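You operate a simulated robot arm through the tools that you are given. There is no shell and no other tool. Be economical: measure what you need, move in short steps, check, and stop when the job is done.

The job below is to be done with a simulated robot arm. You get a single attempt, and the scene is never put back.

Task
Shut, clamp and tape the carton in the nest.
Fine: dial to its height, then one pass of the tape head; park it again.

Only the result counts: the job must be done as asked and must still hold three seconds after the hand-in. Knocking over, shifting, dropping, spilling or breaking anything else fails it.

Robot
A 7-joint arm with a two-finger parallel gripper, fixed in place. Base frame: the origin is at the foot of the arm, x ahead of it, y to its left, z up; the work surface is at about z = 0.78. Units: m, rad, N and s.
With the tool pointing down near the work surface it reaches from about 0.14 to 0.7 m from the base axis. Its first joint turns from -2.007 to 2.007 rad. Payload 3.91 kg.
The tool frame sits at the grasp point between the pads (the TCP): z along the fingers, y along the line on which they close. The tips reach 0.03 m beyond it. Largest opening 0.11 m; finger width 0.02, thickness 0.01; the body of the gripper, 0.048 by 0.112 m, starts 0.055 m behind the TCP.
Orientation is that of the tool frame in the base frame, as a unit quaternion [x, y, z, w]. With the fingers straight down and closing along the base's y, the tool's x points along the base's -x, its y along +y and its z along -z.

Tools
- The arm moves only by the tool jog_arm. Its argument "series" is a list of rows, each a list of 7 numbers: the closure, from 0 (fully open) to 1 (shut), then the shift along the base's x, y, z in m, then the turn, a rotation vector about the base's x, y, z in rad. In form: [[jaw, tx, ty, tz, rx, ry, rz], ...]. A call has 1 to 12 rows; each row shifts and turns the commanded pose from where the row before left it. Each row takes 0.2 s and may step no farther than 0.05 m and 0.15 rad from the row before; otherwise, or with a gripper value out of range, the whole call is refused. Where a pose cannot be reached the arm comes as near as it can. A force on the tool above 40 N (or 10 N above the force at the start of the call, whichever is more), or a blocked arm, ends the call early, and 0.2 s more pass. Each finger travels about 0.108 m/s and halts on what it meets, pressing with about 34 N; the grip force reading is that of the motor and also rises with nothing between the fingers. The clock runs only during rows and for 0.2 s after the last one: add rows that do not move to give the fingers time. The reply holds the time, the measured pose of the TCP, the force on the tool along the base axes, the opening and the grip force, in the units named above and with some noise, with the torque about the TCP (base axes, N m) and any sound that the robot's microphone picked up, and new pictures: "show" is both (left out), scene, wrist or none.
- Cameras (640 x 400 px; columns grow to the right, rows downward): "scene" is fixed at [0.052, 0.4893, 1.7259]; the picture's right is [-0.35, -0.94, 0.00], its down [-0.82, 0.31, -0.49] and it looks along [0.46, -0.17, -0.87] (base axes); focal length 242 px, centre (320, 200). "wrist" rides on the gripper at [0.072, 0.017, -0.103] in the tool frame; the picture's right is [-0.23, 0.97, 0.00], its down [-0.76, -0.18, -0.62] and it looks along [-0.61, -0.14, 0.78] (tool axes); focal length 222 px, centre (320, 200). There is no depth. A picture from a camera that has moved, and an enlarged one, comes with that camera's place and axes in the base frame and with its lens. The place of the scene camera against the robot may be out by one fixed shift of up to 0.018 m in any direction.
- slide_trunk(by): slides the trunk up (or, below 0, down) by that many m; the arm rides with it, the base frame stays. It gives what a move gives, with no picture.
- close_up(camera, box): a new picture of the part [left, top, right, bottom] of that camera's present view, enlarged. No time passes.
- hand_in(): hands the job in; it is judged then, once.

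Work in short steps. Places have to be worked out from the pictures, the camera data and where the tool is seen: move nearer, look again, correct. Check each grasp and each placing, and mend what went wrong. You have 120 turns and 200 pictures in all, those below and enlarged ones among them. Open the gripper and draw the arm clear of the work before you hand the job in, unless the task says otherwise; then end with one line.

The tools are called as a command line: name --pt "numbers of a row" for each row, then --argument value for the rest, lists and objects as JSON in quotes. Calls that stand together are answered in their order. jog_arm: Moves the arm, as the interface text tells. Its arguments: {"type":"object","properties":{"series":{"type":"array"},"show":{"type":"string","enum":["both","scene","wrist","none"]}},"required":["series"]} The other tools are called the same way: slide_trunk (by) slides the trunk up or down; close_up (camera, box) takes an enlarged picture of a part of a camera's view; hand_in () hands the job in.

At the start:

```text
clock: 0.0
tool_pos: [0.3986, 0.2067, 1.3869]
tcp_rot: [0.0, 1.0, 0.0, 0.0]
contact_force: [0.0, 0.1, -0.7]
wrist_torque: [-0.01, -0.01, -0.04]
opening: 0.1101
gripper_force: 0.1
trunk travel left (down, up): [-0.9, 0.09]
```

scene: 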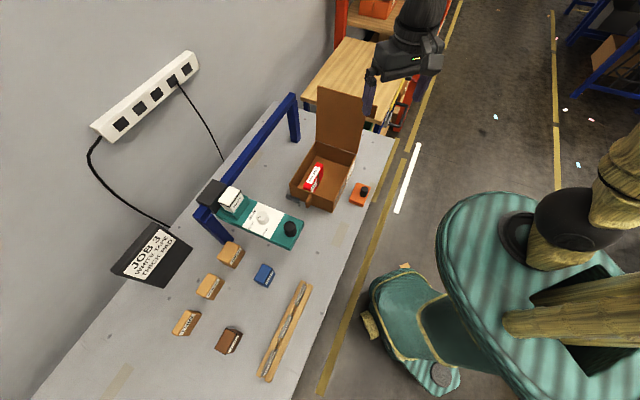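
wrist: 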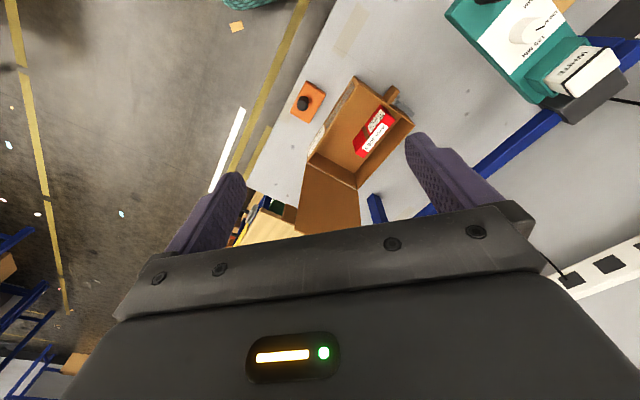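

I'll look closely at the sign, the tape head and the carton before moving.

close_up --camera "scene" --box '[100, 210, 200, 300]'

close_up --camera "scene" --box '[190, 170, 310, 250]'

close_up --camera "scene" --box '[280, 80, 400, 220]'

close_up --camera "scene" --box '[160, 230, 320, 390]'

close_up --camera "wrist" --box '[280, 0, 640, 225]'

```text
4.44 times, centred on (150, 255) of scene
camera zoom: at [0.052, 0.4893, 1.7259], right [-0.35, -0.94, 0.0], down [-0.82, 0.31, -0.49], along [0.46, -0.17, -0.87], focal length 1075 px, centre (1076, -44)
```

zoom: 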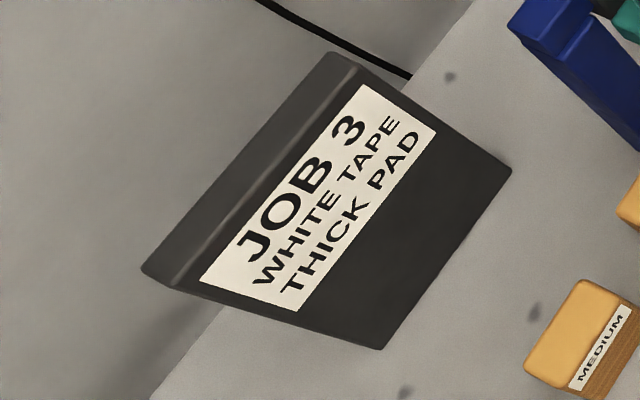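

```text
5.00 times, centred on (250, 210) of scene
camera zoom: at [0.052, 0.4893, 1.7259], right [-0.35, -0.94, 0.0], down [-0.82, 0.31, -0.49], along [0.46, -0.17, -0.87], focal length 1209 px, centre (670, 150)
```

zoom: 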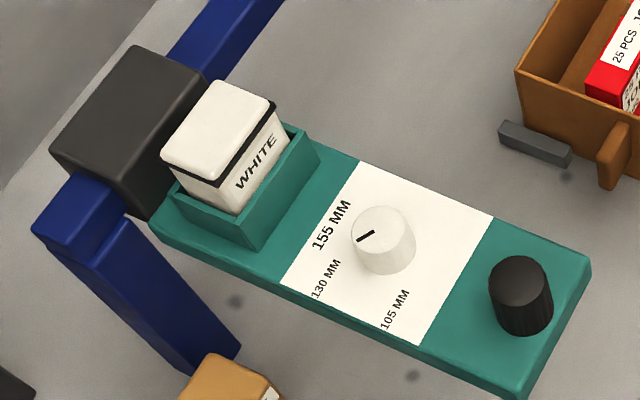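

```text
2.86 times, centred on (340, 150) of scene
camera zoom: at [0.052, 0.4893, 1.7259], right [-0.35, -0.94, 0.0], down [-0.82, 0.31, -0.49], along [0.46, -0.17, -0.87], focal length 691 px, centre (263, 343)
```

zoom: 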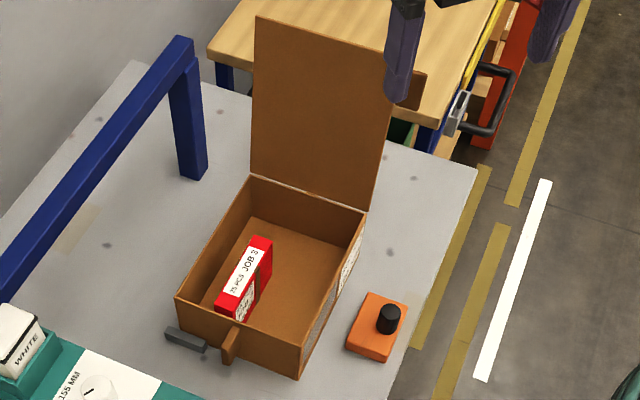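

```text
2.50 times, centred on (240, 310) of scene
camera zoom: at [0.052, 0.4893, 1.7259], right [-0.35, -0.94, 0.0], down [-0.82, 0.31, -0.49], along [0.46, -0.17, -0.87], focal length 604 px, centre (520, -75)
```

zoom: 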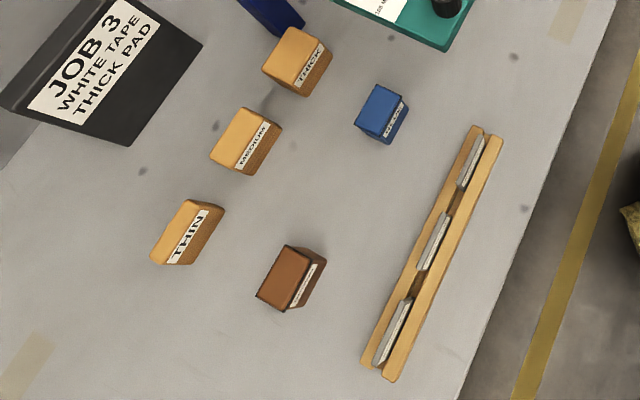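

```text
1.78 times, centred on (460, 112) of wrist
camera zoom: at [0.3256, 0.2237, 1.491], right [0.23, 0.97, 0.0], down [0.76, -0.18, 0.62], along [0.61, -0.14, -0.78], focal length 395 px, centre (71, 356)
```

zoom: 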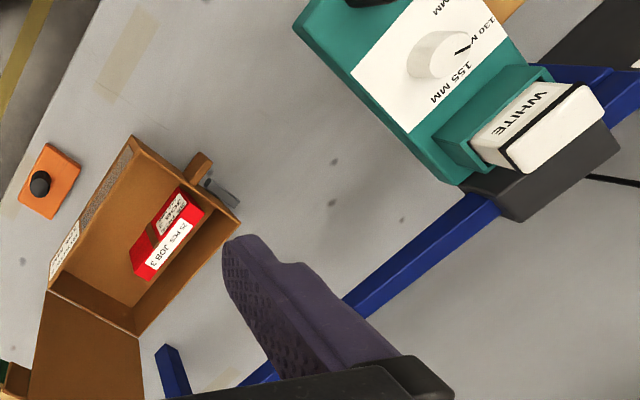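

The card calls for white tape and a thick pad. I need the labels on the carton, the rack and the small blocks, so I'm zooming in.

close_up --camera "scene" --box '[255, 275, 320, 385]'

close_up --camera "scene" --box '[210, 235, 280, 280]'

close_up --camera "scene" --box '[285, 145, 375, 215]'

close_up --camera "wrist" --box '[280, 60, 420, 200]'

close_up --camera "scene" --box '[205, 315, 250, 360]'

```text
3.64 times, centred on (288, 330) of scene
camera zoom: at [0.052, 0.4893, 1.7259], right [-0.35, -0.94, 0.0], down [-0.82, 0.31, -0.49], along [0.46, -0.17, -0.87], focal length 879 px, centre (438, -273)
```

zoom: 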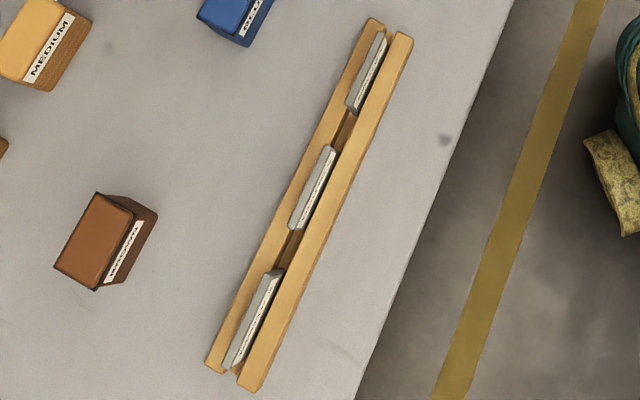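

```text
8.89 times, centred on (245, 258) of scene
camera zoom: at [0.052, 0.4893, 1.7259], right [-0.35, -0.94, 0.0], down [-0.82, 0.31, -0.49], along [0.46, -0.17, -0.87], focal length 2150 px, centre (987, -311)
```

zoom: 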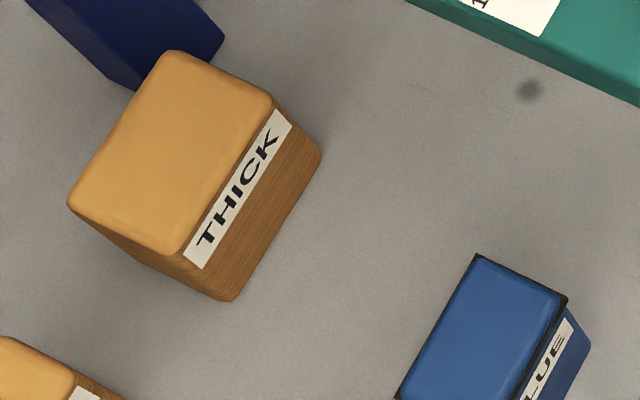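

```text
5.71 times, centred on (330, 180) of scene
camera zoom: at [0.052, 0.4893, 1.7259], right [-0.35, -0.94, 0.0], down [-0.82, 0.31, -0.49], along [0.46, -0.17, -0.87], focal length 1382 px, centre (263, 314)
```

zoom: 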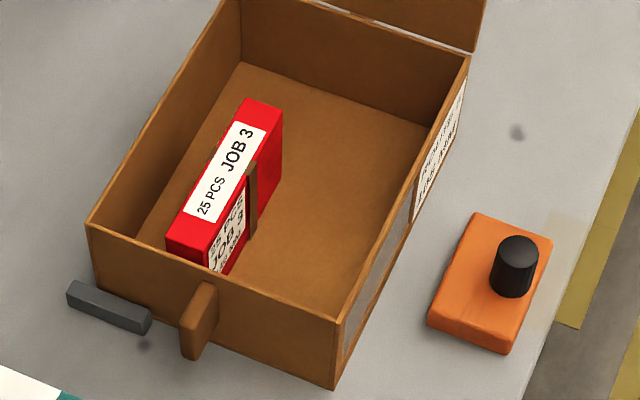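

```text
2.86 times, centred on (350, 130) of wrist
camera zoom: at [0.3256, 0.2237, 1.491], right [0.23, 0.97, 0.0], down [0.76, -0.18, 0.62], along [0.61, -0.14, -0.78], focal length 635 px, centre (234, 400)
```

zoom: 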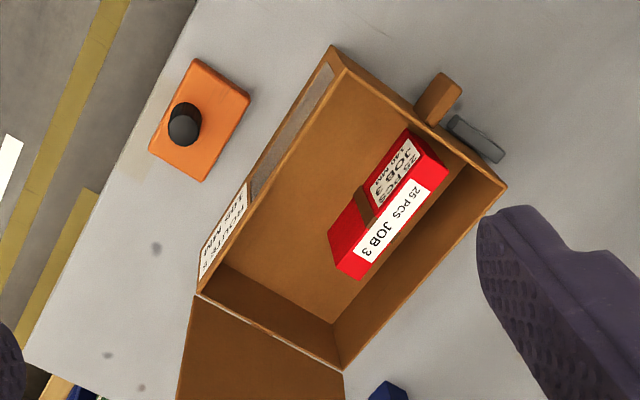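

```text
8.89 times, centred on (228, 338) of scene
camera zoom: at [0.052, 0.4893, 1.7259], right [-0.35, -0.94, 0.0], down [-0.82, 0.31, -0.49], along [0.46, -0.17, -0.87], focal length 2150 px, centre (1142, -1022)
```

zoom: 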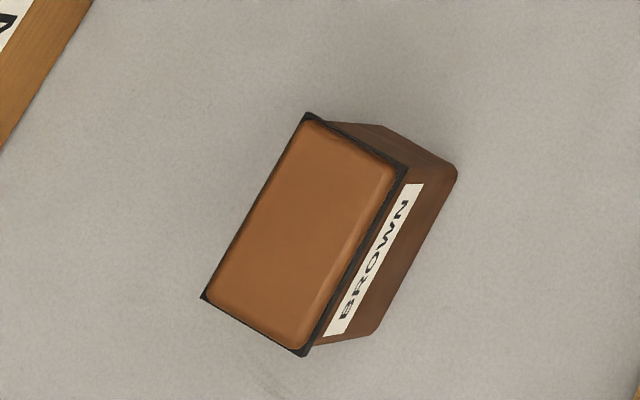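

The white cartridge is already loaded and the dial needs the carton's height. I'll move to the carton's label side to read it.

jog_arm --pt "0 -0.009 -0.032 -0.03 0 0 0.125" --pt "0 -0.009 -0.032 -0.03 0 0 0.125" --pt "0 -0.009 -0.032 -0.03 0 0 0.125" --pt "0 -0.009 -0.032 -0.03 0 0 0.125" --pt "0 -0.009 -0.032 -0.03 0 0 0.125" --pt "0 -0.009 -0.032 -0.03 0 0 0.125" --pt "0 -0.009 -0.032 -0.03 0 0 0.125" --pt "0 -0.009 -0.032 -0.03 0 0 0.125"

```text
clock: 1.8
tool_pos: [0.3348, -0.0531, 1.15]
tcp_rot: [-0.48, 0.877, 0.003, -0.002]
contact_force: [0.7, -0.7, 1.0]
wrist_torque: [0.04, 0.02, 0.01]
opening: 0.11
gripper_force: 0.0
out of reach, approached as far as the arm can: row 8
trunk travel left (down, up): [-0.9, 0.09]
camera wrist: at [0.2822, -0.1043, 1.2535], right [-0.7, 0.72, 0.0], down [0.56, 0.54, 0.62], along [0.44, 0.44, -0.78], focal length 222 px, centre (320, 200)
```

scene: 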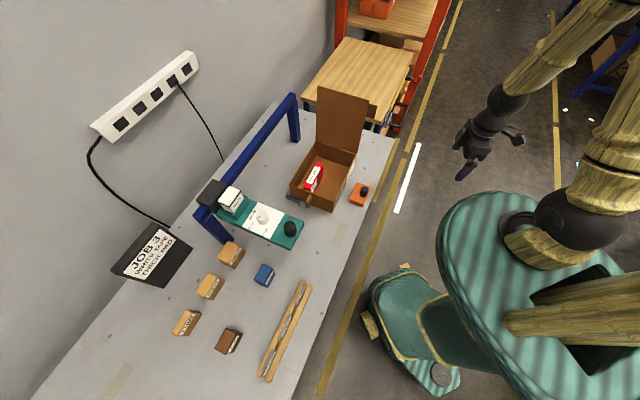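
wrist: 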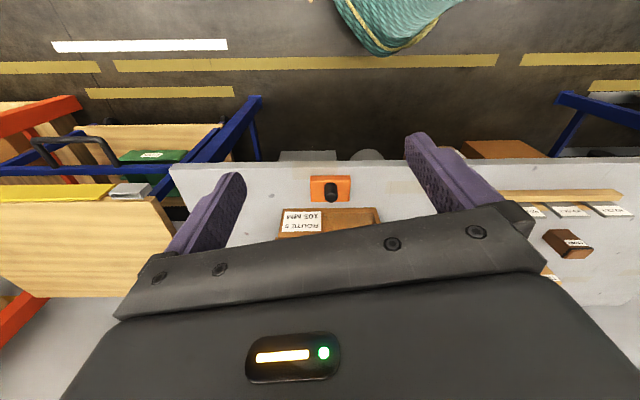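

The label is visible (inverted) between the fingers; I'll enlarge it and the rack labels.

close_up --camera "wrist" --box '[260, 165, 400, 245]'

close_up --camera "wrist" --box '[500, 180, 640, 265]'

```text
4.57 times, centred on (330, 205) of wrist
camera zoom: at [0.2822, -0.1043, 1.2535], right [-0.7, 0.72, 0.0], down [0.56, 0.54, 0.62], along [0.44, 0.44, -0.78], focal length 1015 px, centre (274, 177)
```

zoom: 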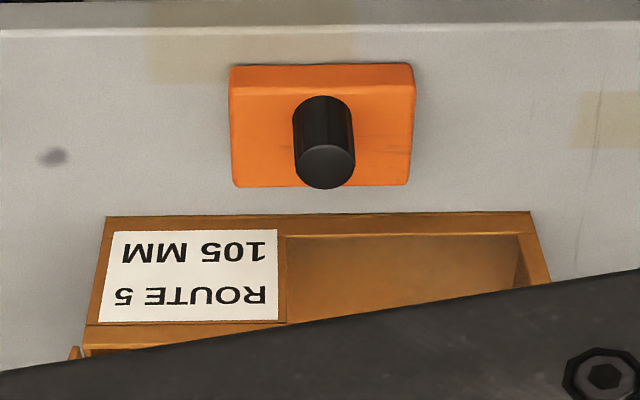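

```text
4.57 times, centred on (570, 222) of wrist
camera zoom: at [0.2822, -0.1043, 1.2535], right [-0.7, 0.72, 0.0], down [0.56, 0.54, 0.62], along [0.44, 0.44, -0.78], focal length 1015 px, centre (-823, 97)
```

zoom: 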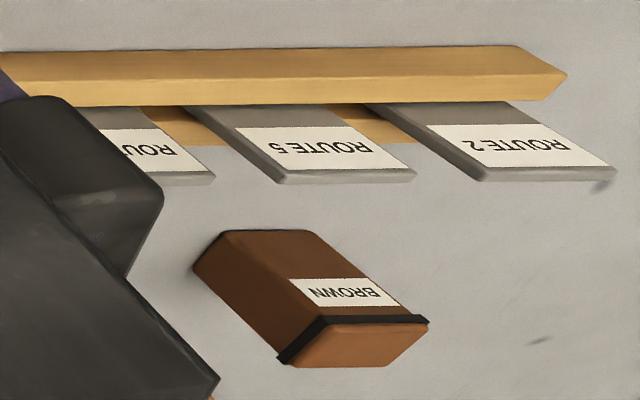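

The carton is labelled 105 mm, its long axis runs along (-0.707, 0.707), and corners A≈(0.466,0.302) and B≈(0.652,0.116) form its near side. The lid stands open at the B end and leans slightly back. I'll shut the jaw, tilt the fingers outward and go behind the lid.

jog_arm --pt "1 0.03 -0.005 0 0 0 -0.11" --pt "1 0.03 -0.005 0 0 0 -0.1" --pt "1 0.04 0.005 0 0.09 -0.09 0" --pt "1 0.04 0.005 0 0.09 -0.09 0" --pt "1 0.04 0.005 0 0.09 -0.09 0" --pt "1 0.04 0.005 0 0.09 -0.09 0" --pt "1 0.04 0.01 0 0 0 0" --pt "1 0.04 0.01 0 0 0 0"

```text
clock: 3.6
tool_pos: [0.6335, -0.021, 1.1483]
tcp_rot: [-0.372, 0.894, 0.096, 0.233]
contact_force: [0.6, -0.4, -0.9]
wrist_torque: [0.01, -0.01, 0.0]
opening: 0.0
gripper_force: 34.0
trunk travel left (down, up): [-0.9, 0.09]
camera wrist: at [0.5421, -0.0887, 1.2039], right [-0.55, 0.83, 0.11], down [0.38, 0.13, 0.92], along [0.74, 0.55, -0.39], focal length 222 px, centre (320, 200)
```

scene: 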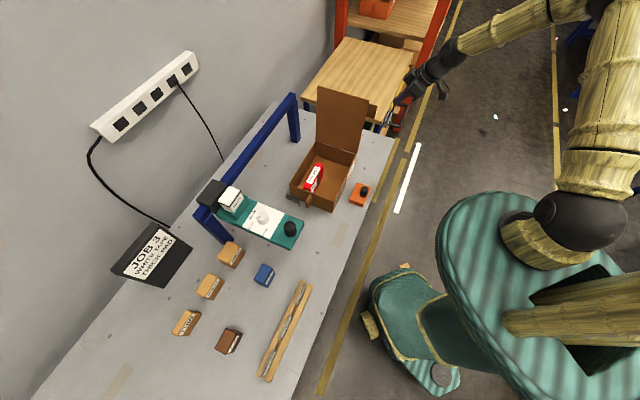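
wrist: 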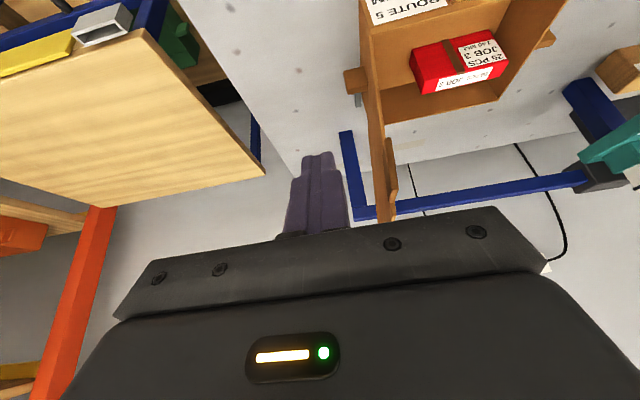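

The closed fingers are behind the lid and clear of it. I'll advance across the lid's back side.

jog_arm --pt "1 0.025 0.025 -0.01 0 0 0" --pt "1 0.025 0.025 -0.01 0 0 0" --pt "1 0.025 0.025 -0.01 0 0 0" --pt "1 0.025 0.025 -0.01 0 0 0" --pt "1 0.0 0.0 0 0 0 0"

```text
clock: 4.8
tool_pos: [0.7334, 0.0792, 1.109]
tcp_rot: [-0.371, 0.894, 0.096, 0.232]
contact_force: [0.4, -0.8, -0.8]
wrist_torque: [0.05, -0.02, -0.01]
opening: 0.0001
gripper_force: 33.6
trunk travel left (down, up): [-0.9, 0.09]
camera wrist: at [0.6414, 0.0111, 1.1644], right [-0.55, 0.83, 0.11], down [0.38, 0.13, 0.92], along [0.74, 0.55, -0.39], focal length 222 px, centre (320, 200)
```

scene: 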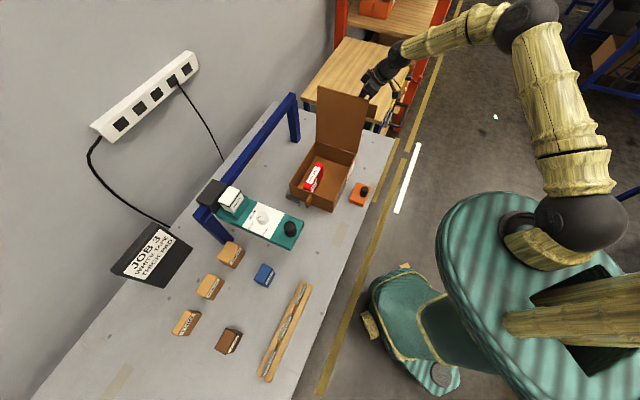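
wrist: 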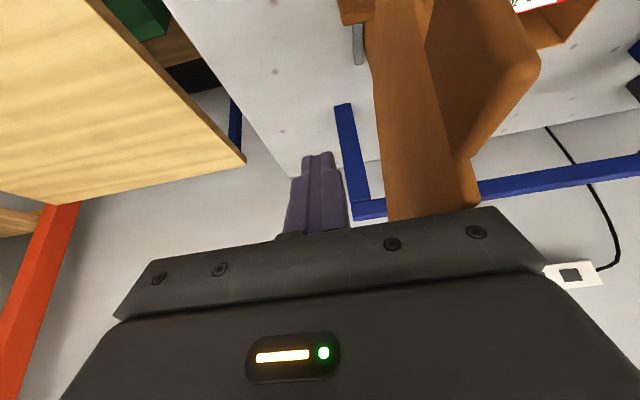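

Fingers sit about 5 cm behind the lid. I push it gently over past vertical toward the front.

jog_arm --pt "1 -0.017 0.017 0 0 0 0" --pt "1 -0.017 0.017 0 0 0 0" --pt "1 -0.015 0.015 0 0 0 0" --pt "1 -0.015 0.015 -0.001 0 0 0" --pt "1 -0.015 0.015 -0.002 0 0 0" --pt "1 -0.012 0.012 -0.003 0 0 0"

```text
clock: 6.2
tool_pos: [0.6416, 0.1713, 1.1029]
tcp_rot: [-0.372, 0.893, 0.096, 0.233]
contact_force: [-0.4, -0.1, 0.5]
wrist_torque: [-0.03, -0.01, -0.01]
opening: 0.0
gripper_force: 33.9
trunk travel left (down, up): [-0.9, 0.09]
camera wrist: at [0.5488, 0.1021, 1.1582], right [-0.55, 0.83, 0.11], down [0.38, 0.13, 0.92], along [0.74, 0.55, -0.39], focal length 222 px, centre (320, 200)
```

scene: 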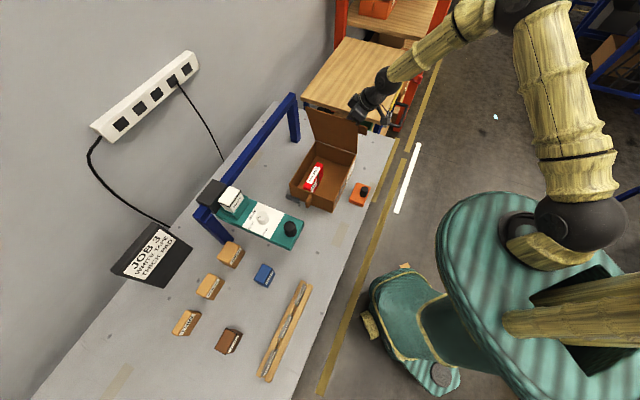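
wrist: 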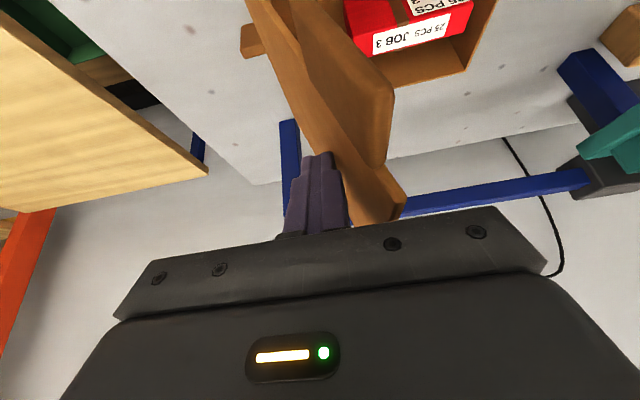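

The lid is turning. Continue along the arc down to about 30°.

jog_arm --pt "1 -0.019 0.019 -0.008 0 0 0" --pt "1 -0.019 0.019 -0.009 0 0 0" --pt "1 -0.017 0.017 -0.015 0 0 0" --pt "1 -0.017 0.017 -0.018 0 0 0" --pt "1 -0.014 0.014 -0.022 0 0 0" --pt "1 -0.014 0.014 -0.022 0 0 0"

```text
clock: 7.6
tool_pos: [0.5419, 0.2698, 1.0077]
tcp_rot: [-0.372, 0.893, 0.096, 0.234]
contact_force: [-0.4, -1.0, -0.1]
wrist_torque: [-0.03, -0.01, 0.0]
opening: 0.0001
gripper_force: 34.2
trunk travel left (down, up): [-0.9, 0.09]
camera wrist: at [0.4503, 0.2015, 1.0625], right [-0.55, 0.83, 0.11], down [0.38, 0.13, 0.92], along [0.74, 0.55, -0.39], focal length 222 px, centre (320, 200)
```

scene: 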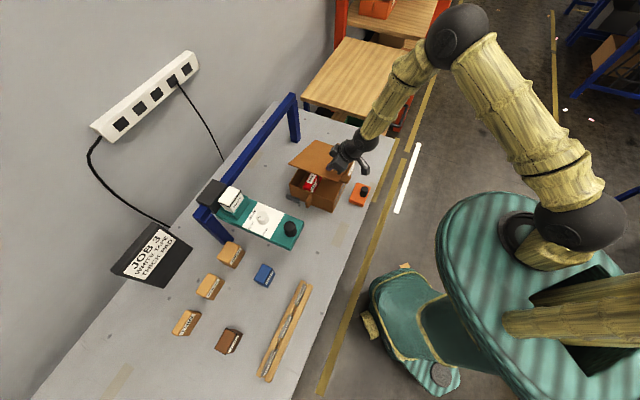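
wrist: 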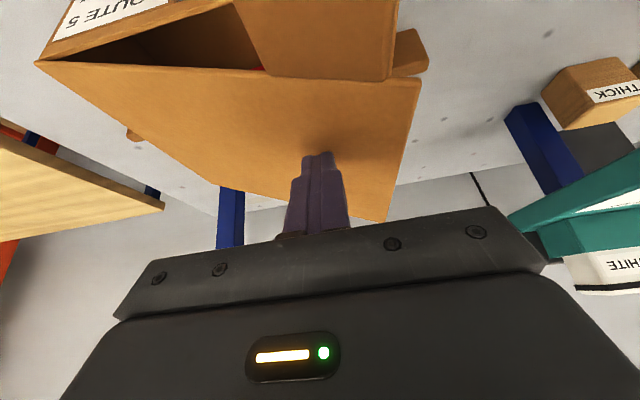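

Lid at about 25° with its tuck flap pointing down. Lower it the rest of the way, watching the force.

jog_arm --pt "1 -0.008 0.008 -0.02 0 0 0" --pt "1 -0.008 0.008 -0.025 0 0 0" --pt "1 -0.004 0.004 -0.02 0 0 0" --pt "1 -0.002 0.002 -0.015 0 0 0" --pt "1 0 0 -0.01 0 0 0"

```text
clock: 8.8
tool_pos: [0.5201, 0.2918, 0.9202]
tcp_rot: [-0.373, 0.892, 0.097, 0.235]
contact_force: [-1.2, -2.0, 11.5]
wrist_torque: [0.01, -0.04, -0.01]
opening: 0.0
gripper_force: 34.0
trunk travel left (down, up): [-0.9, 0.09]
camera wrist: at [0.4276, 0.2242, 0.9754], right [-0.55, 0.83, 0.11], down [0.38, 0.13, 0.92], along [0.75, 0.55, -0.38], focal length 222 px, centre (320, 200)
```

scene: 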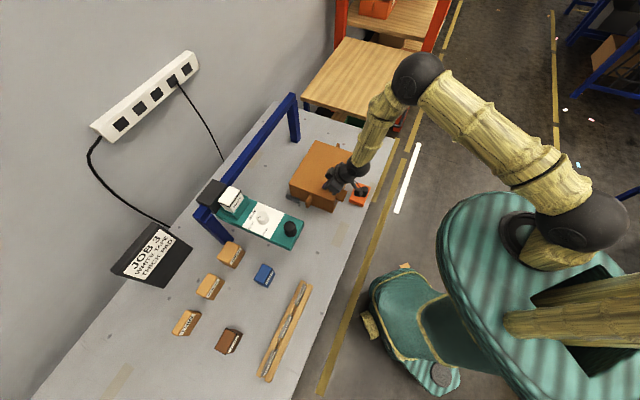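
wrist: 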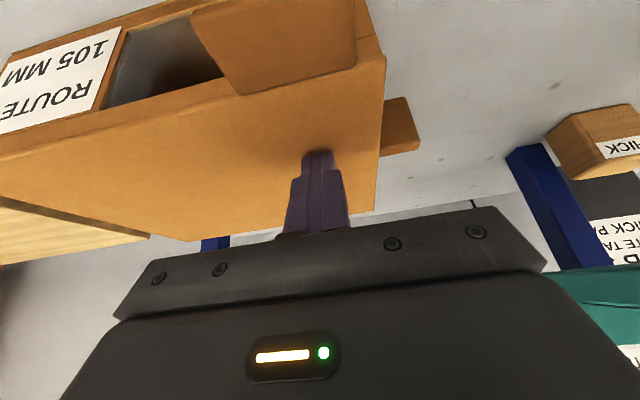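

Contact of 11.5 N with the lid flat. I'll lift off and back up to see if it stays shut.

jog_arm --pt "1 0 0 0.04 0 0 0" --pt "1 -0.02 -0.02 0.04 0 0 0" --pt "1 -0.03 -0.03 0.02 0 0 0" --pt "1 -0.03 -0.03 0.02 0 0 0" --pt "1 -0.03 -0.03 0.02 0 0 0"

close_up --camera "scene" --box '[270, 125, 380, 220]'

```text
clock: 10.0
tool_pos: [0.4095, 0.1806, 1.0587]
tcp_rot: [-0.371, 0.893, 0.096, 0.234]
contact_force: [-0.6, -0.4, 0.7]
wrist_torque: [0.03, 0.0, -0.03]
opening: 0.0001
gripper_force: 34.1
trunk travel left (down, up): [-0.9, 0.09]
camera wrist: at [0.3166, 0.1134, 1.1128], right [-0.55, 0.83, 0.11], down [0.38, 0.13, 0.92], along [0.74, 0.55, -0.39], focal length 222 px, centre (320, 200)
```

scene: 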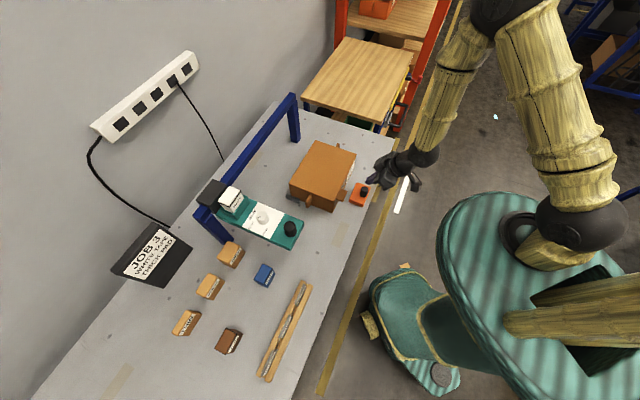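
wrist: 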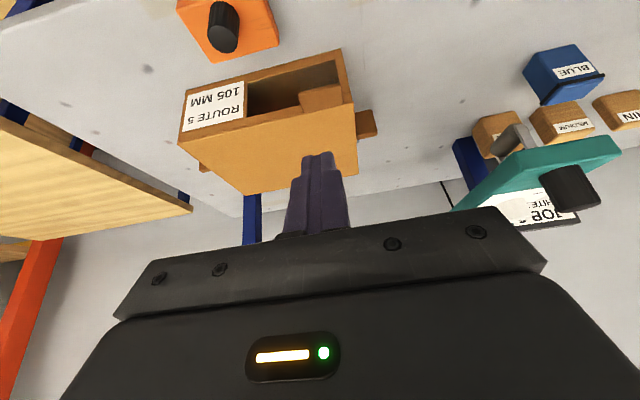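

```text
4.21 times, centred on (325, 172) of scene
camera zoom: at [0.052, 0.4893, 1.7259], right [-0.35, -0.94, 0.0], down [-0.82, 0.31, -0.49], along [0.46, -0.17, -0.87], focal length 1018 px, centre (299, 316)
```

zoom: 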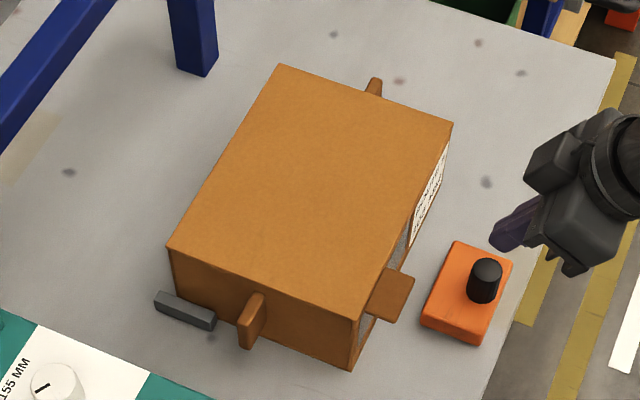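

The lid stays shut. The orange clamp's knob is at about (0.487, 0.135), top near z≈0.85, so I'll stand the tool upright and open over it.

jog_arm --pt "1 0.01 -0.01 0.0 -0.09 0.09 0" --pt "0.5 0.01 -0.01 0.0 -0.09 0.09 0" --pt "0.5 0.01 -0.01 0 -0.09 0.09 0" --pt "0.5 0.01 -0.01 -0.02 -0.085 0.085 0" --pt "0.5 0.01 -0.005 -0.03 0 0 0" --pt "0.5 0.01 0 -0.03 0 0 0" --pt "0.5 0 0 0 0 0 0"

```text
clock: 11.6
tool_pos: [0.4702, 0.1375, 0.9781]
tcp_rot: [-0.383, 0.924, 0.0, 0.003]
contact_force: [0.3, 0.1, -0.5]
wrist_torque: [-0.01, -0.01, -0.03]
opening: 0.055
gripper_force: 0.1
trunk travel left (down, up): [-0.9, 0.09]
camera wrist: at [0.4065, 0.0974, 1.0818], right [-0.53, 0.85, 0.0], down [0.66, 0.41, 0.63], along [0.53, 0.34, -0.78], focal length 222 px, centre (320, 200)
```

scene: 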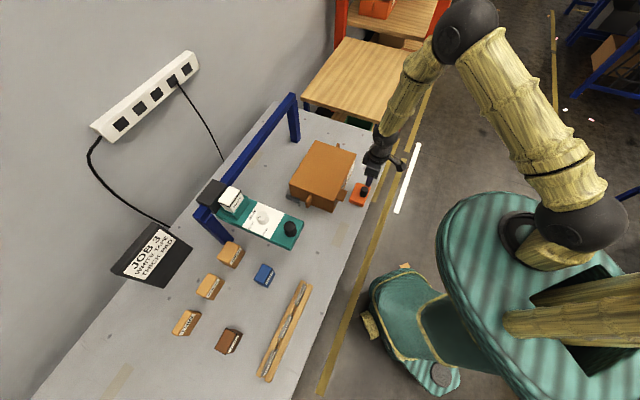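
wrist: 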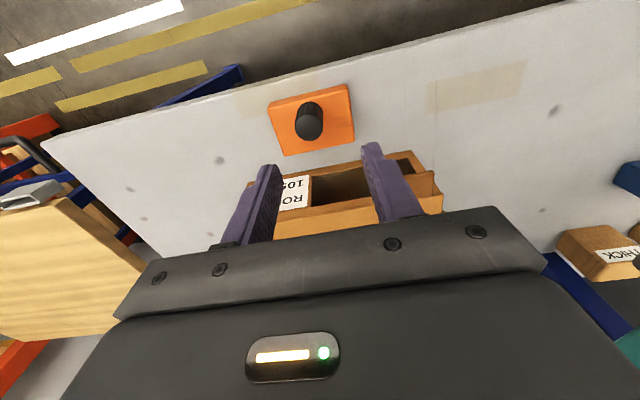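

Refined knob position (0.485, 0.133). I descend astride it in steps.

jog_arm --pt "0.4 0.008 -0.002 -0.03 0 0 0" --pt "0.4 0.007 -0.0025 -0.03 0 0 0" --pt "0.4 0 0 -0.03 0 0 0" --pt "0.4 0 0 -0.02 0 0 0"

close_up --camera "scene" --box '[320, 140, 420, 220]'

```text
clock: 12.6
tool_pos: [0.4844, 0.1331, 0.8669]
tcp_rot: [-0.384, 0.923, 0.001, 0.004]
contact_force: [-0.9, -1.0, 0.4]
wrist_torque: [0.01, -0.01, -0.01]
opening: 0.066
gripper_force: 0.0
trunk travel left (down, up): [-0.9, 0.09]
camera wrist: at [0.4204, 0.0929, 0.9709], right [-0.53, 0.85, 0.0], down [0.66, 0.41, 0.63], along [0.53, 0.34, -0.78], focal length 222 px, centre (320, 200)
```

scene: 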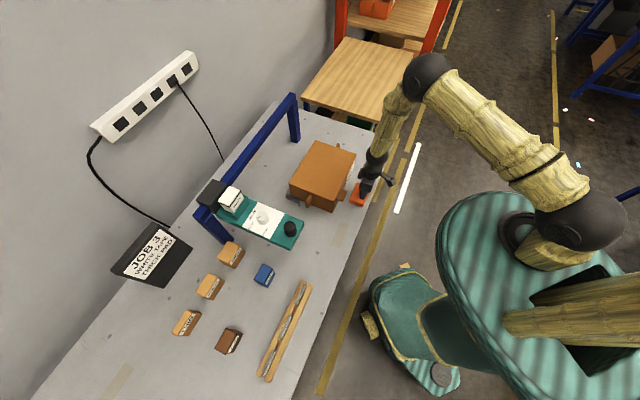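
wrist: 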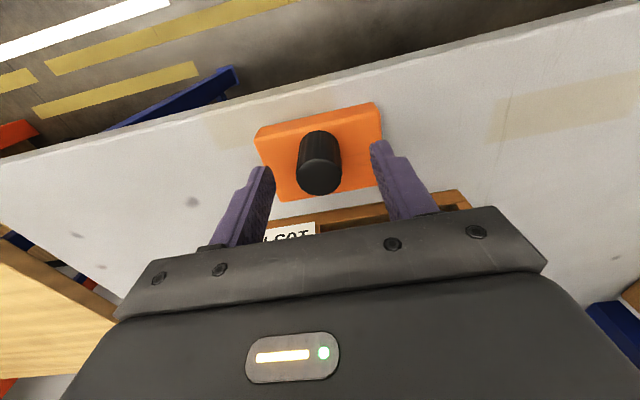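

```text
5.00 times, centred on (370, 180) of scene
camera zoom: at [0.052, 0.4893, 1.7259], right [-0.35, -0.94, 0.0], down [-0.82, 0.31, -0.49], along [0.46, -0.17, -0.87], focal length 1209 px, centre (70, 300)
```

zoom: 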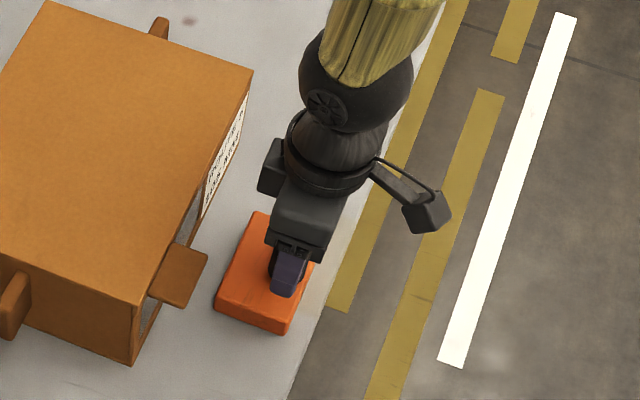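

Centred on the knob. Lower 2.5 cm and close.

jog_arm --pt "0.4 0 0 -0.015 0 0 0" --pt "0.4 0 0 -0.01 0 0 0" --pt "0.8 0 0 0 0 0 0" --pt "0.8 0 0 0 0 0 0" --show "wrist"

```text
clock: 13.6
tool_pos: [0.4853, 0.132, 0.8444]
tcp_rot: [-0.384, 0.923, 0.0, 0.004]
contact_force: [8.4, -7.2, 0.8]
wrist_torque: [0.27, 0.19, -0.07]
opening: 0.0319
gripper_force: 45.2
trunk travel left (down, up): [-0.9, 0.09]
camera wrist: at [0.4213, 0.0916, 0.947], right [-0.53, 0.85, 0.0], down [0.66, 0.41, 0.63], along [0.53, 0.33, -0.78], focal length 222 px, centre (320, 200)
```

wrist: 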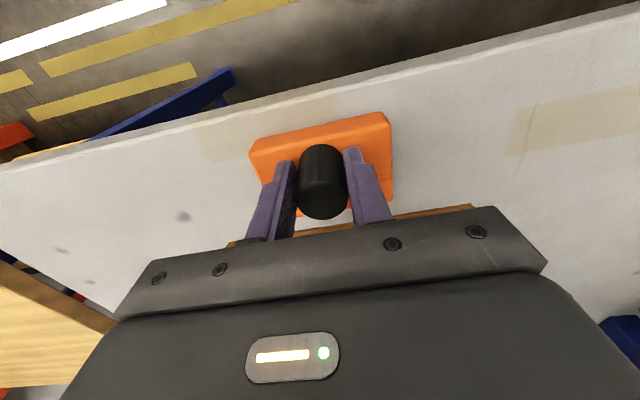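

Knob gripped (opening 0.032). Now I slide the clamp toward the carton along (0.707, 0.707), watching for rising force.

jog_arm --pt "0.8 0.008 0.006 0 0 0 0" --pt "0.8 0.007 0.007 0 0 0 0" --pt "0.8 0.007 0.007 0 0 0 0" --show "scene"

close_up --camera "scene" --box '[320, 140, 420, 220]'

```text
clock: 14.4
tool_pos: [0.5052, 0.1519, 0.8432]
tcp_rot: [-0.384, 0.923, 0.002, 0.003]
contact_force: [4.5, -6.5, 1.4]
wrist_torque: [-1.68, 0.39, -0.17]
opening: 0.0316
gripper_force: 45.0
trunk travel left (down, up): [-0.9, 0.09]
```

scene: 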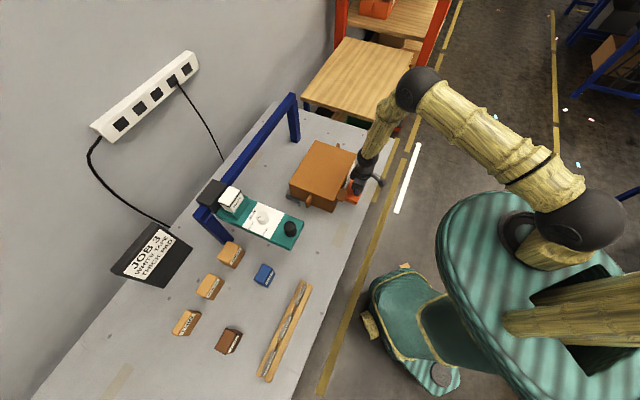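

```text
5.00 times, centred on (370, 180) of scene
camera zoom: at [0.052, 0.4893, 1.7259], right [-0.35, -0.94, 0.0], down [-0.82, 0.31, -0.49], along [0.46, -0.17, -0.87], focal length 1209 px, centre (70, 300)
```

zoom: 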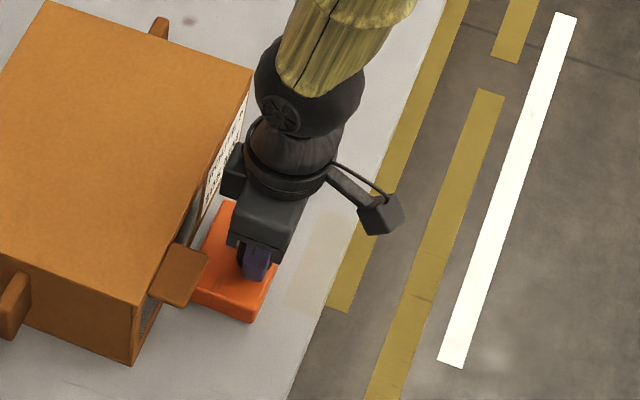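

It slides freely; a small gap remains. Continue in small steps.

jog_arm --pt "0.8 0.005 0.005 0 0 0 0" --pt "0.8 0.005 0.005 0 0 0 0" --pt "0.8 0.004 0.004 0 0 0 0" --show "wrist"

close_up --camera "scene" --box '[270, 125, 400, 220]'

```text
clock: 15.4
tool_pos: [0.5135, 0.1601, 0.8431]
tcp_rot: [-0.382, 0.924, -0.003, -0.005]
contact_force: [-11.0, -5.9, 21.6]
wrist_torque: [-1.35, 0.25, 0.08]
opening: 0.0316
gripper_force: 44.3
trunk travel left (down, up): [-0.9, 0.09]
stopped in row 3: the force on the tool passed its limit at 41 N (the readings are from after the stop); the commanded pose is now the measured one
camera wrist: at [0.4514, 0.1219, 0.948], right [-0.53, 0.85, 0.0], down [0.67, 0.42, 0.62], along [0.52, 0.32, -0.79], focal length 222 px, centre (320, 200)
```

wrist: 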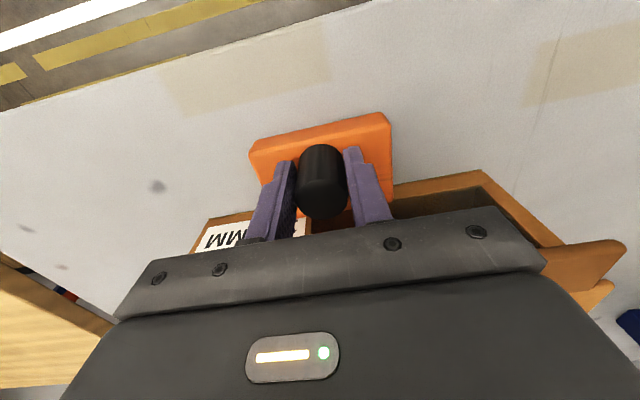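

```text
4.21 times, centred on (335, 172) of scene
camera zoom: at [0.052, 0.4893, 1.7259], right [-0.35, -0.94, 0.0], down [-0.82, 0.31, -0.49], along [0.46, -0.17, -0.87], focal length 1018 px, centre (257, 316)
```

zoom: 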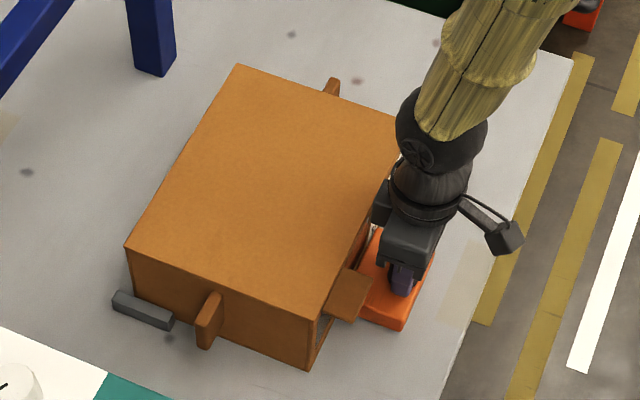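

Force rose to 41 N as the block reached the carton wall, and the carton has not shifted. I'll release, rise and check that the clamp actually touches.

jog_arm --pt "0.4 0 0 0 0 0 0" --pt "0.4 0 0 0 0 0 0" --pt "0.4 0 0 0.03 0 0 0" --pt "0.4 -0.01 -0.01 0.04 0 0 0" --pt "0.4 -0.03 -0.03 0.02 0 0 0" --pt "0.4 -0.03 -0.03 0.0 0 0 0"

close_up --camera "scene" --box '[320, 150, 390, 215]'

close_up --camera "wrist" --box '[240, 80, 460, 220]'

```text
clock: 16.8
tool_pos: [0.4474, 0.0895, 0.9318]
tcp_rot: [-0.384, 0.923, -0.001, -0.004]
contact_force: [-0.1, -0.1, 0.1]
wrist_torque: [-0.02, 0.01, 0.05]
opening: 0.0661
gripper_force: 0.0
trunk travel left (down, up): [-0.9, 0.09]
camera wrist: at [0.3857, 0.0506, 1.0356], right [-0.53, 0.85, 0.0], down [0.67, 0.42, 0.62], along [0.52, 0.33, -0.79], focal length 222 px, centre (320, 200)
```

scene: 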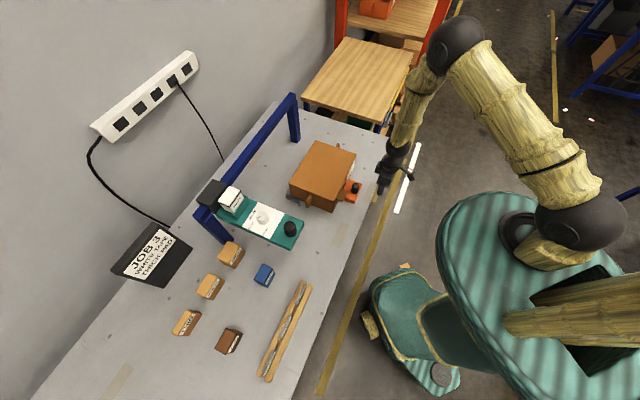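
wrist: 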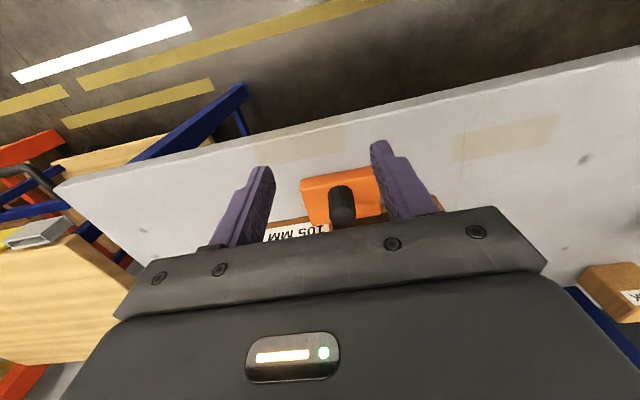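

```text
6.15 times, centred on (355, 182) of scene
camera zoom: at [0.052, 0.4893, 1.7259], right [-0.35, -0.94, 0.0], down [-0.82, 0.31, -0.49], along [0.46, -0.17, -0.87], focal length 1488 px, centre (105, 308)
```

zoom: 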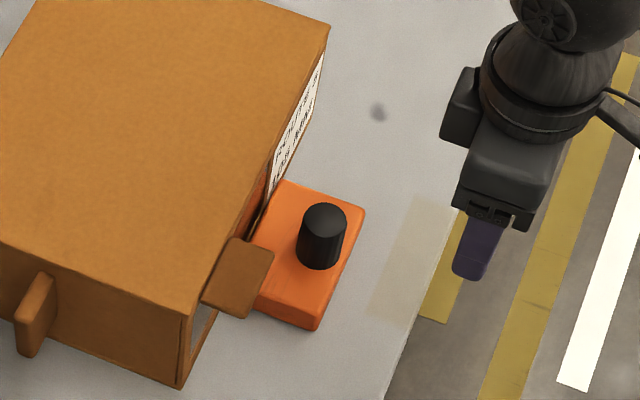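

```text
2.86 times, centred on (350, 150) of wrist
camera zoom: at [0.3857, 0.0506, 1.0356], right [-0.53, 0.85, 0.0], down [0.67, 0.42, 0.62], along [0.52, 0.33, -0.79], focal length 635 px, centre (234, 343)
```

zoom: 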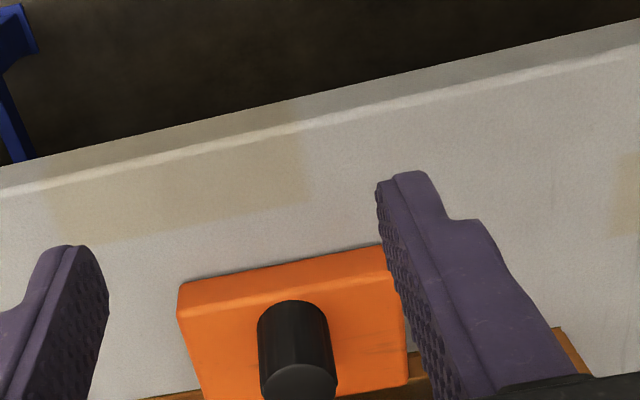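

The block looks to be against the wall, but the vertical force makes me unsure the gripper didn't touch the tab. I'll push the knob from behind with closed fingers, slightly higher, to confirm it's seated.

jog_arm --pt "1 0 0 -0.03 0 0 0" --pt "1 0 0 -0.03 0 0 0" --pt "1 0 0 -0.018 0 0 0" --pt "1 0.02 0.02 0 0 0 0" --pt "1 0.015 0.015 0 0 0 0" --pt "1 0.008 0.008 0 0 0 0" --pt "1 0.004 0.004 0 0 0 0" --pt "1 0.004 0.004 0 0 0 0" --pt "1 0.003 0.003 0 0 0 0" --pt "1 0.003 0.003 0 0 0 0" --show "wrist"

close_up --camera "scene" --box '[270, 125, 400, 220]'

```text
clock: 19.0
tool_pos: [0.498, 0.1447, 0.8528]
tcp_rot: [-0.382, 0.924, -0.001, -0.008]
contact_force: [-18.0, -17.1, -0.7]
wrist_torque: [-0.34, -0.19, -0.01]
opening: 0.0
gripper_force: 33.5
trunk travel left (down, up): [-0.9, 0.09]
camera wrist: at [0.4366, 0.1068, 0.9576], right [-0.53, 0.85, 0.0], down [0.67, 0.42, 0.61], along [0.52, 0.32, -0.79], focal length 222 px, centre (320, 200)
```

wrist: 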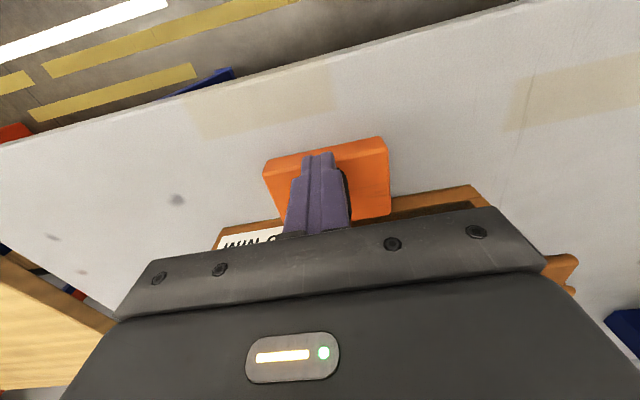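

```text
4.21 times, centred on (335, 172) of scene
camera zoom: at [0.052, 0.4893, 1.7259], right [-0.35, -0.94, 0.0], down [-0.82, 0.31, -0.49], along [0.46, -0.17, -0.87], focal length 1018 px, centre (257, 316)
```

zoom: 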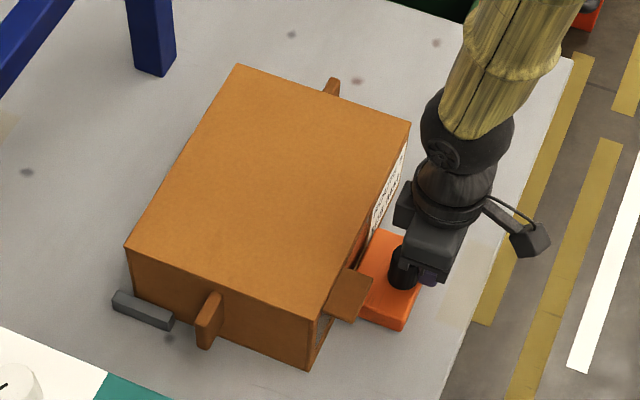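

25 N purely along the push axis and neither block nor carton moves, so the clamp is seated. I back off and rise to view the tape head's dial.

jog_arm --pt "1 -0.03 -0.03 0 0 0 0" --pt "1 0 0 0.05 0 0 0" --pt "1 0 0 0.05 0 0 0" --pt "1 -0.01 0.02 0.045 0 0 0" --pt "1 -0.02 0.03 0.035 0 0 0.1" --pt "1 -0.02 0.03 0.035 0 0 0.1" --pt "1 -0.02 0.035 0.03 0 0 0" --pt "1 -0.02 0.035 0.03 0 0 0" --pt "1 -0.02 0.04 0.02 0 0 0" --pt "1 -0.02 0.04 0.02 0 0 0"

```text
refused: row 4 steps farther than a row can; nothing moved
```

Row 4 was slightly too long; I'm reissuing it shortened.

jog_arm --pt "1 -0.03 -0.03 0 0 0 0" --pt "1 0 0 0.05 0 0 0" --pt "1 0 0 0.05 0 0 0" --pt "1 -0.01 0.02 0.04 0 0 0" --pt "1 -0.02 0.03 0.03 0 0 0.1" --pt "1 -0.02 0.03 0.03 0 0 0.1" --pt "1 -0.02 0.035 0.025 0 0 0" --pt "1 -0.02 0.035 0.025 0 0 0" --pt "1 -0.015 0.04 0.02 0 0 0" --pt "1 -0.015 0.04 0.02 0 0 0"

```text
clock: 21.2
tool_pos: [0.3531, 0.3486, 1.1418]
tcp_rot: [-0.473, 0.881, -0.001, -0.003]
contact_force: [-0.5, 0.1, 0.6]
wrist_torque: [-0.02, -0.03, 0.0]
opening: 0.0001
gripper_force: 34.0
trunk travel left (down, up): [-0.9, 0.09]
camera wrist: at [0.2991, 0.2984, 1.2467], right [-0.69, 0.73, 0.0], down [0.57, 0.54, 0.62], along [0.45, 0.42, -0.79], focal length 222 px, centre (320, 200)
```

scene: 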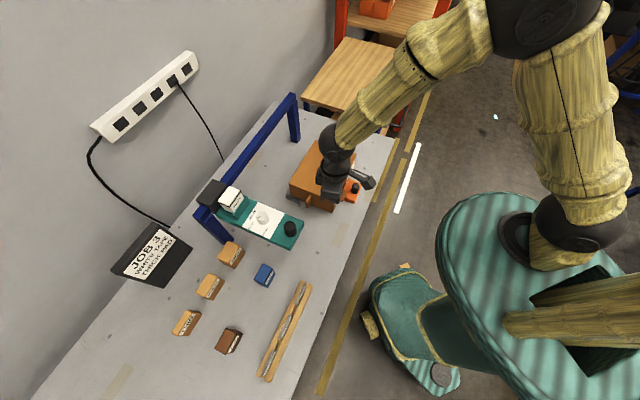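
wrist: 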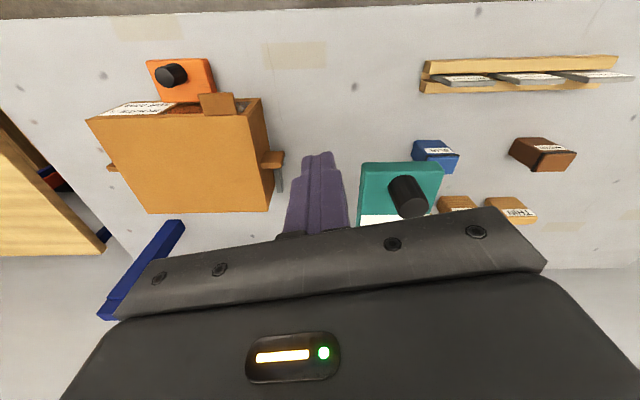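

Triangulating gives the handle top at about (0.343, 0.476, 1.06) and the dial near (0.406, 0.557, 1.05). I'll bring the camera over the dial.

jog_arm --pt "1 0.009 0.038 0.008 0 0 0" --pt "1 0.009 0.038 0.008 0 0 0" --pt "1 0.009 0.038 0.008 0 0 0" --pt "1 0.009 0.038 0.006 0 0 0" --pt "1 0.009 0.038 0 0 0 0"

close_up --camera "wrist" --box '[220, 40, 440, 200]'

```text
clock: 22.4
tool_pos: [0.3983, 0.5395, 1.1698]
tcp_rot: [-0.474, 0.881, -0.002, -0.005]
contact_force: [0.5, -0.6, 0.8]
wrist_torque: [-0.04, 0.02, -0.01]
opening: 0.0
gripper_force: 33.7
trunk travel left (down, up): [-0.9, 0.09]
camera wrist: at [0.3457, 0.4901, 1.2756], right [-0.69, 0.73, 0.0], down [0.57, 0.54, 0.62], along [0.45, 0.42, -0.79], focal length 222 px, centre (320, 200)
```

scene: 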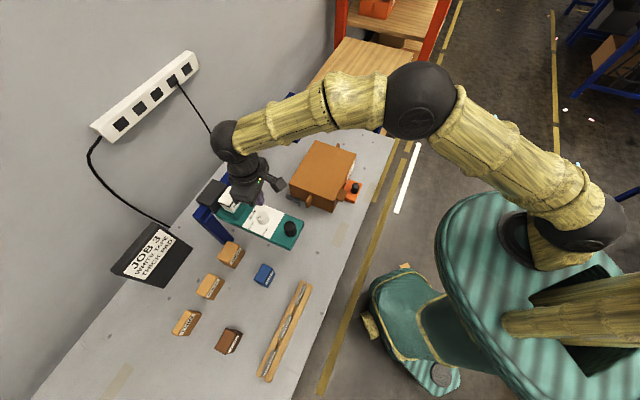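
wrist: 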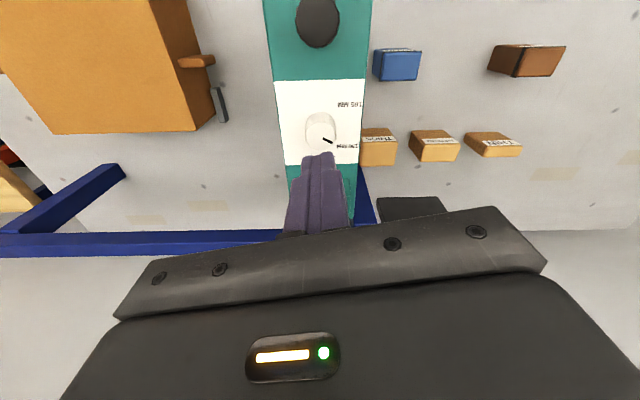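

```text
2.50 times, centred on (330, 120) of wrist
camera zoom: at [0.3457, 0.4901, 1.2756], right [-0.69, 0.73, 0.0], down [0.57, 0.54, 0.62], along [0.45, 0.42, -0.79], focal length 555 px, centre (295, 400)
```

zoom: 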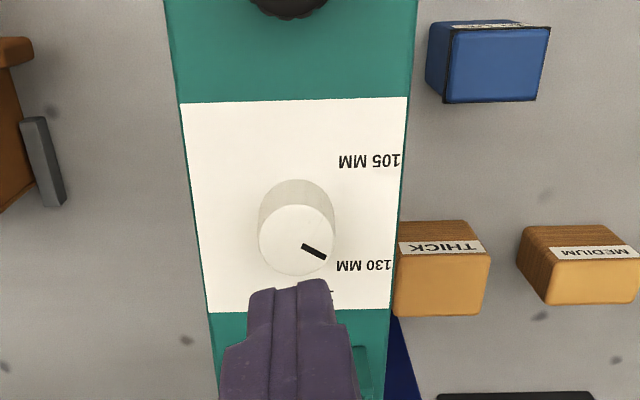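

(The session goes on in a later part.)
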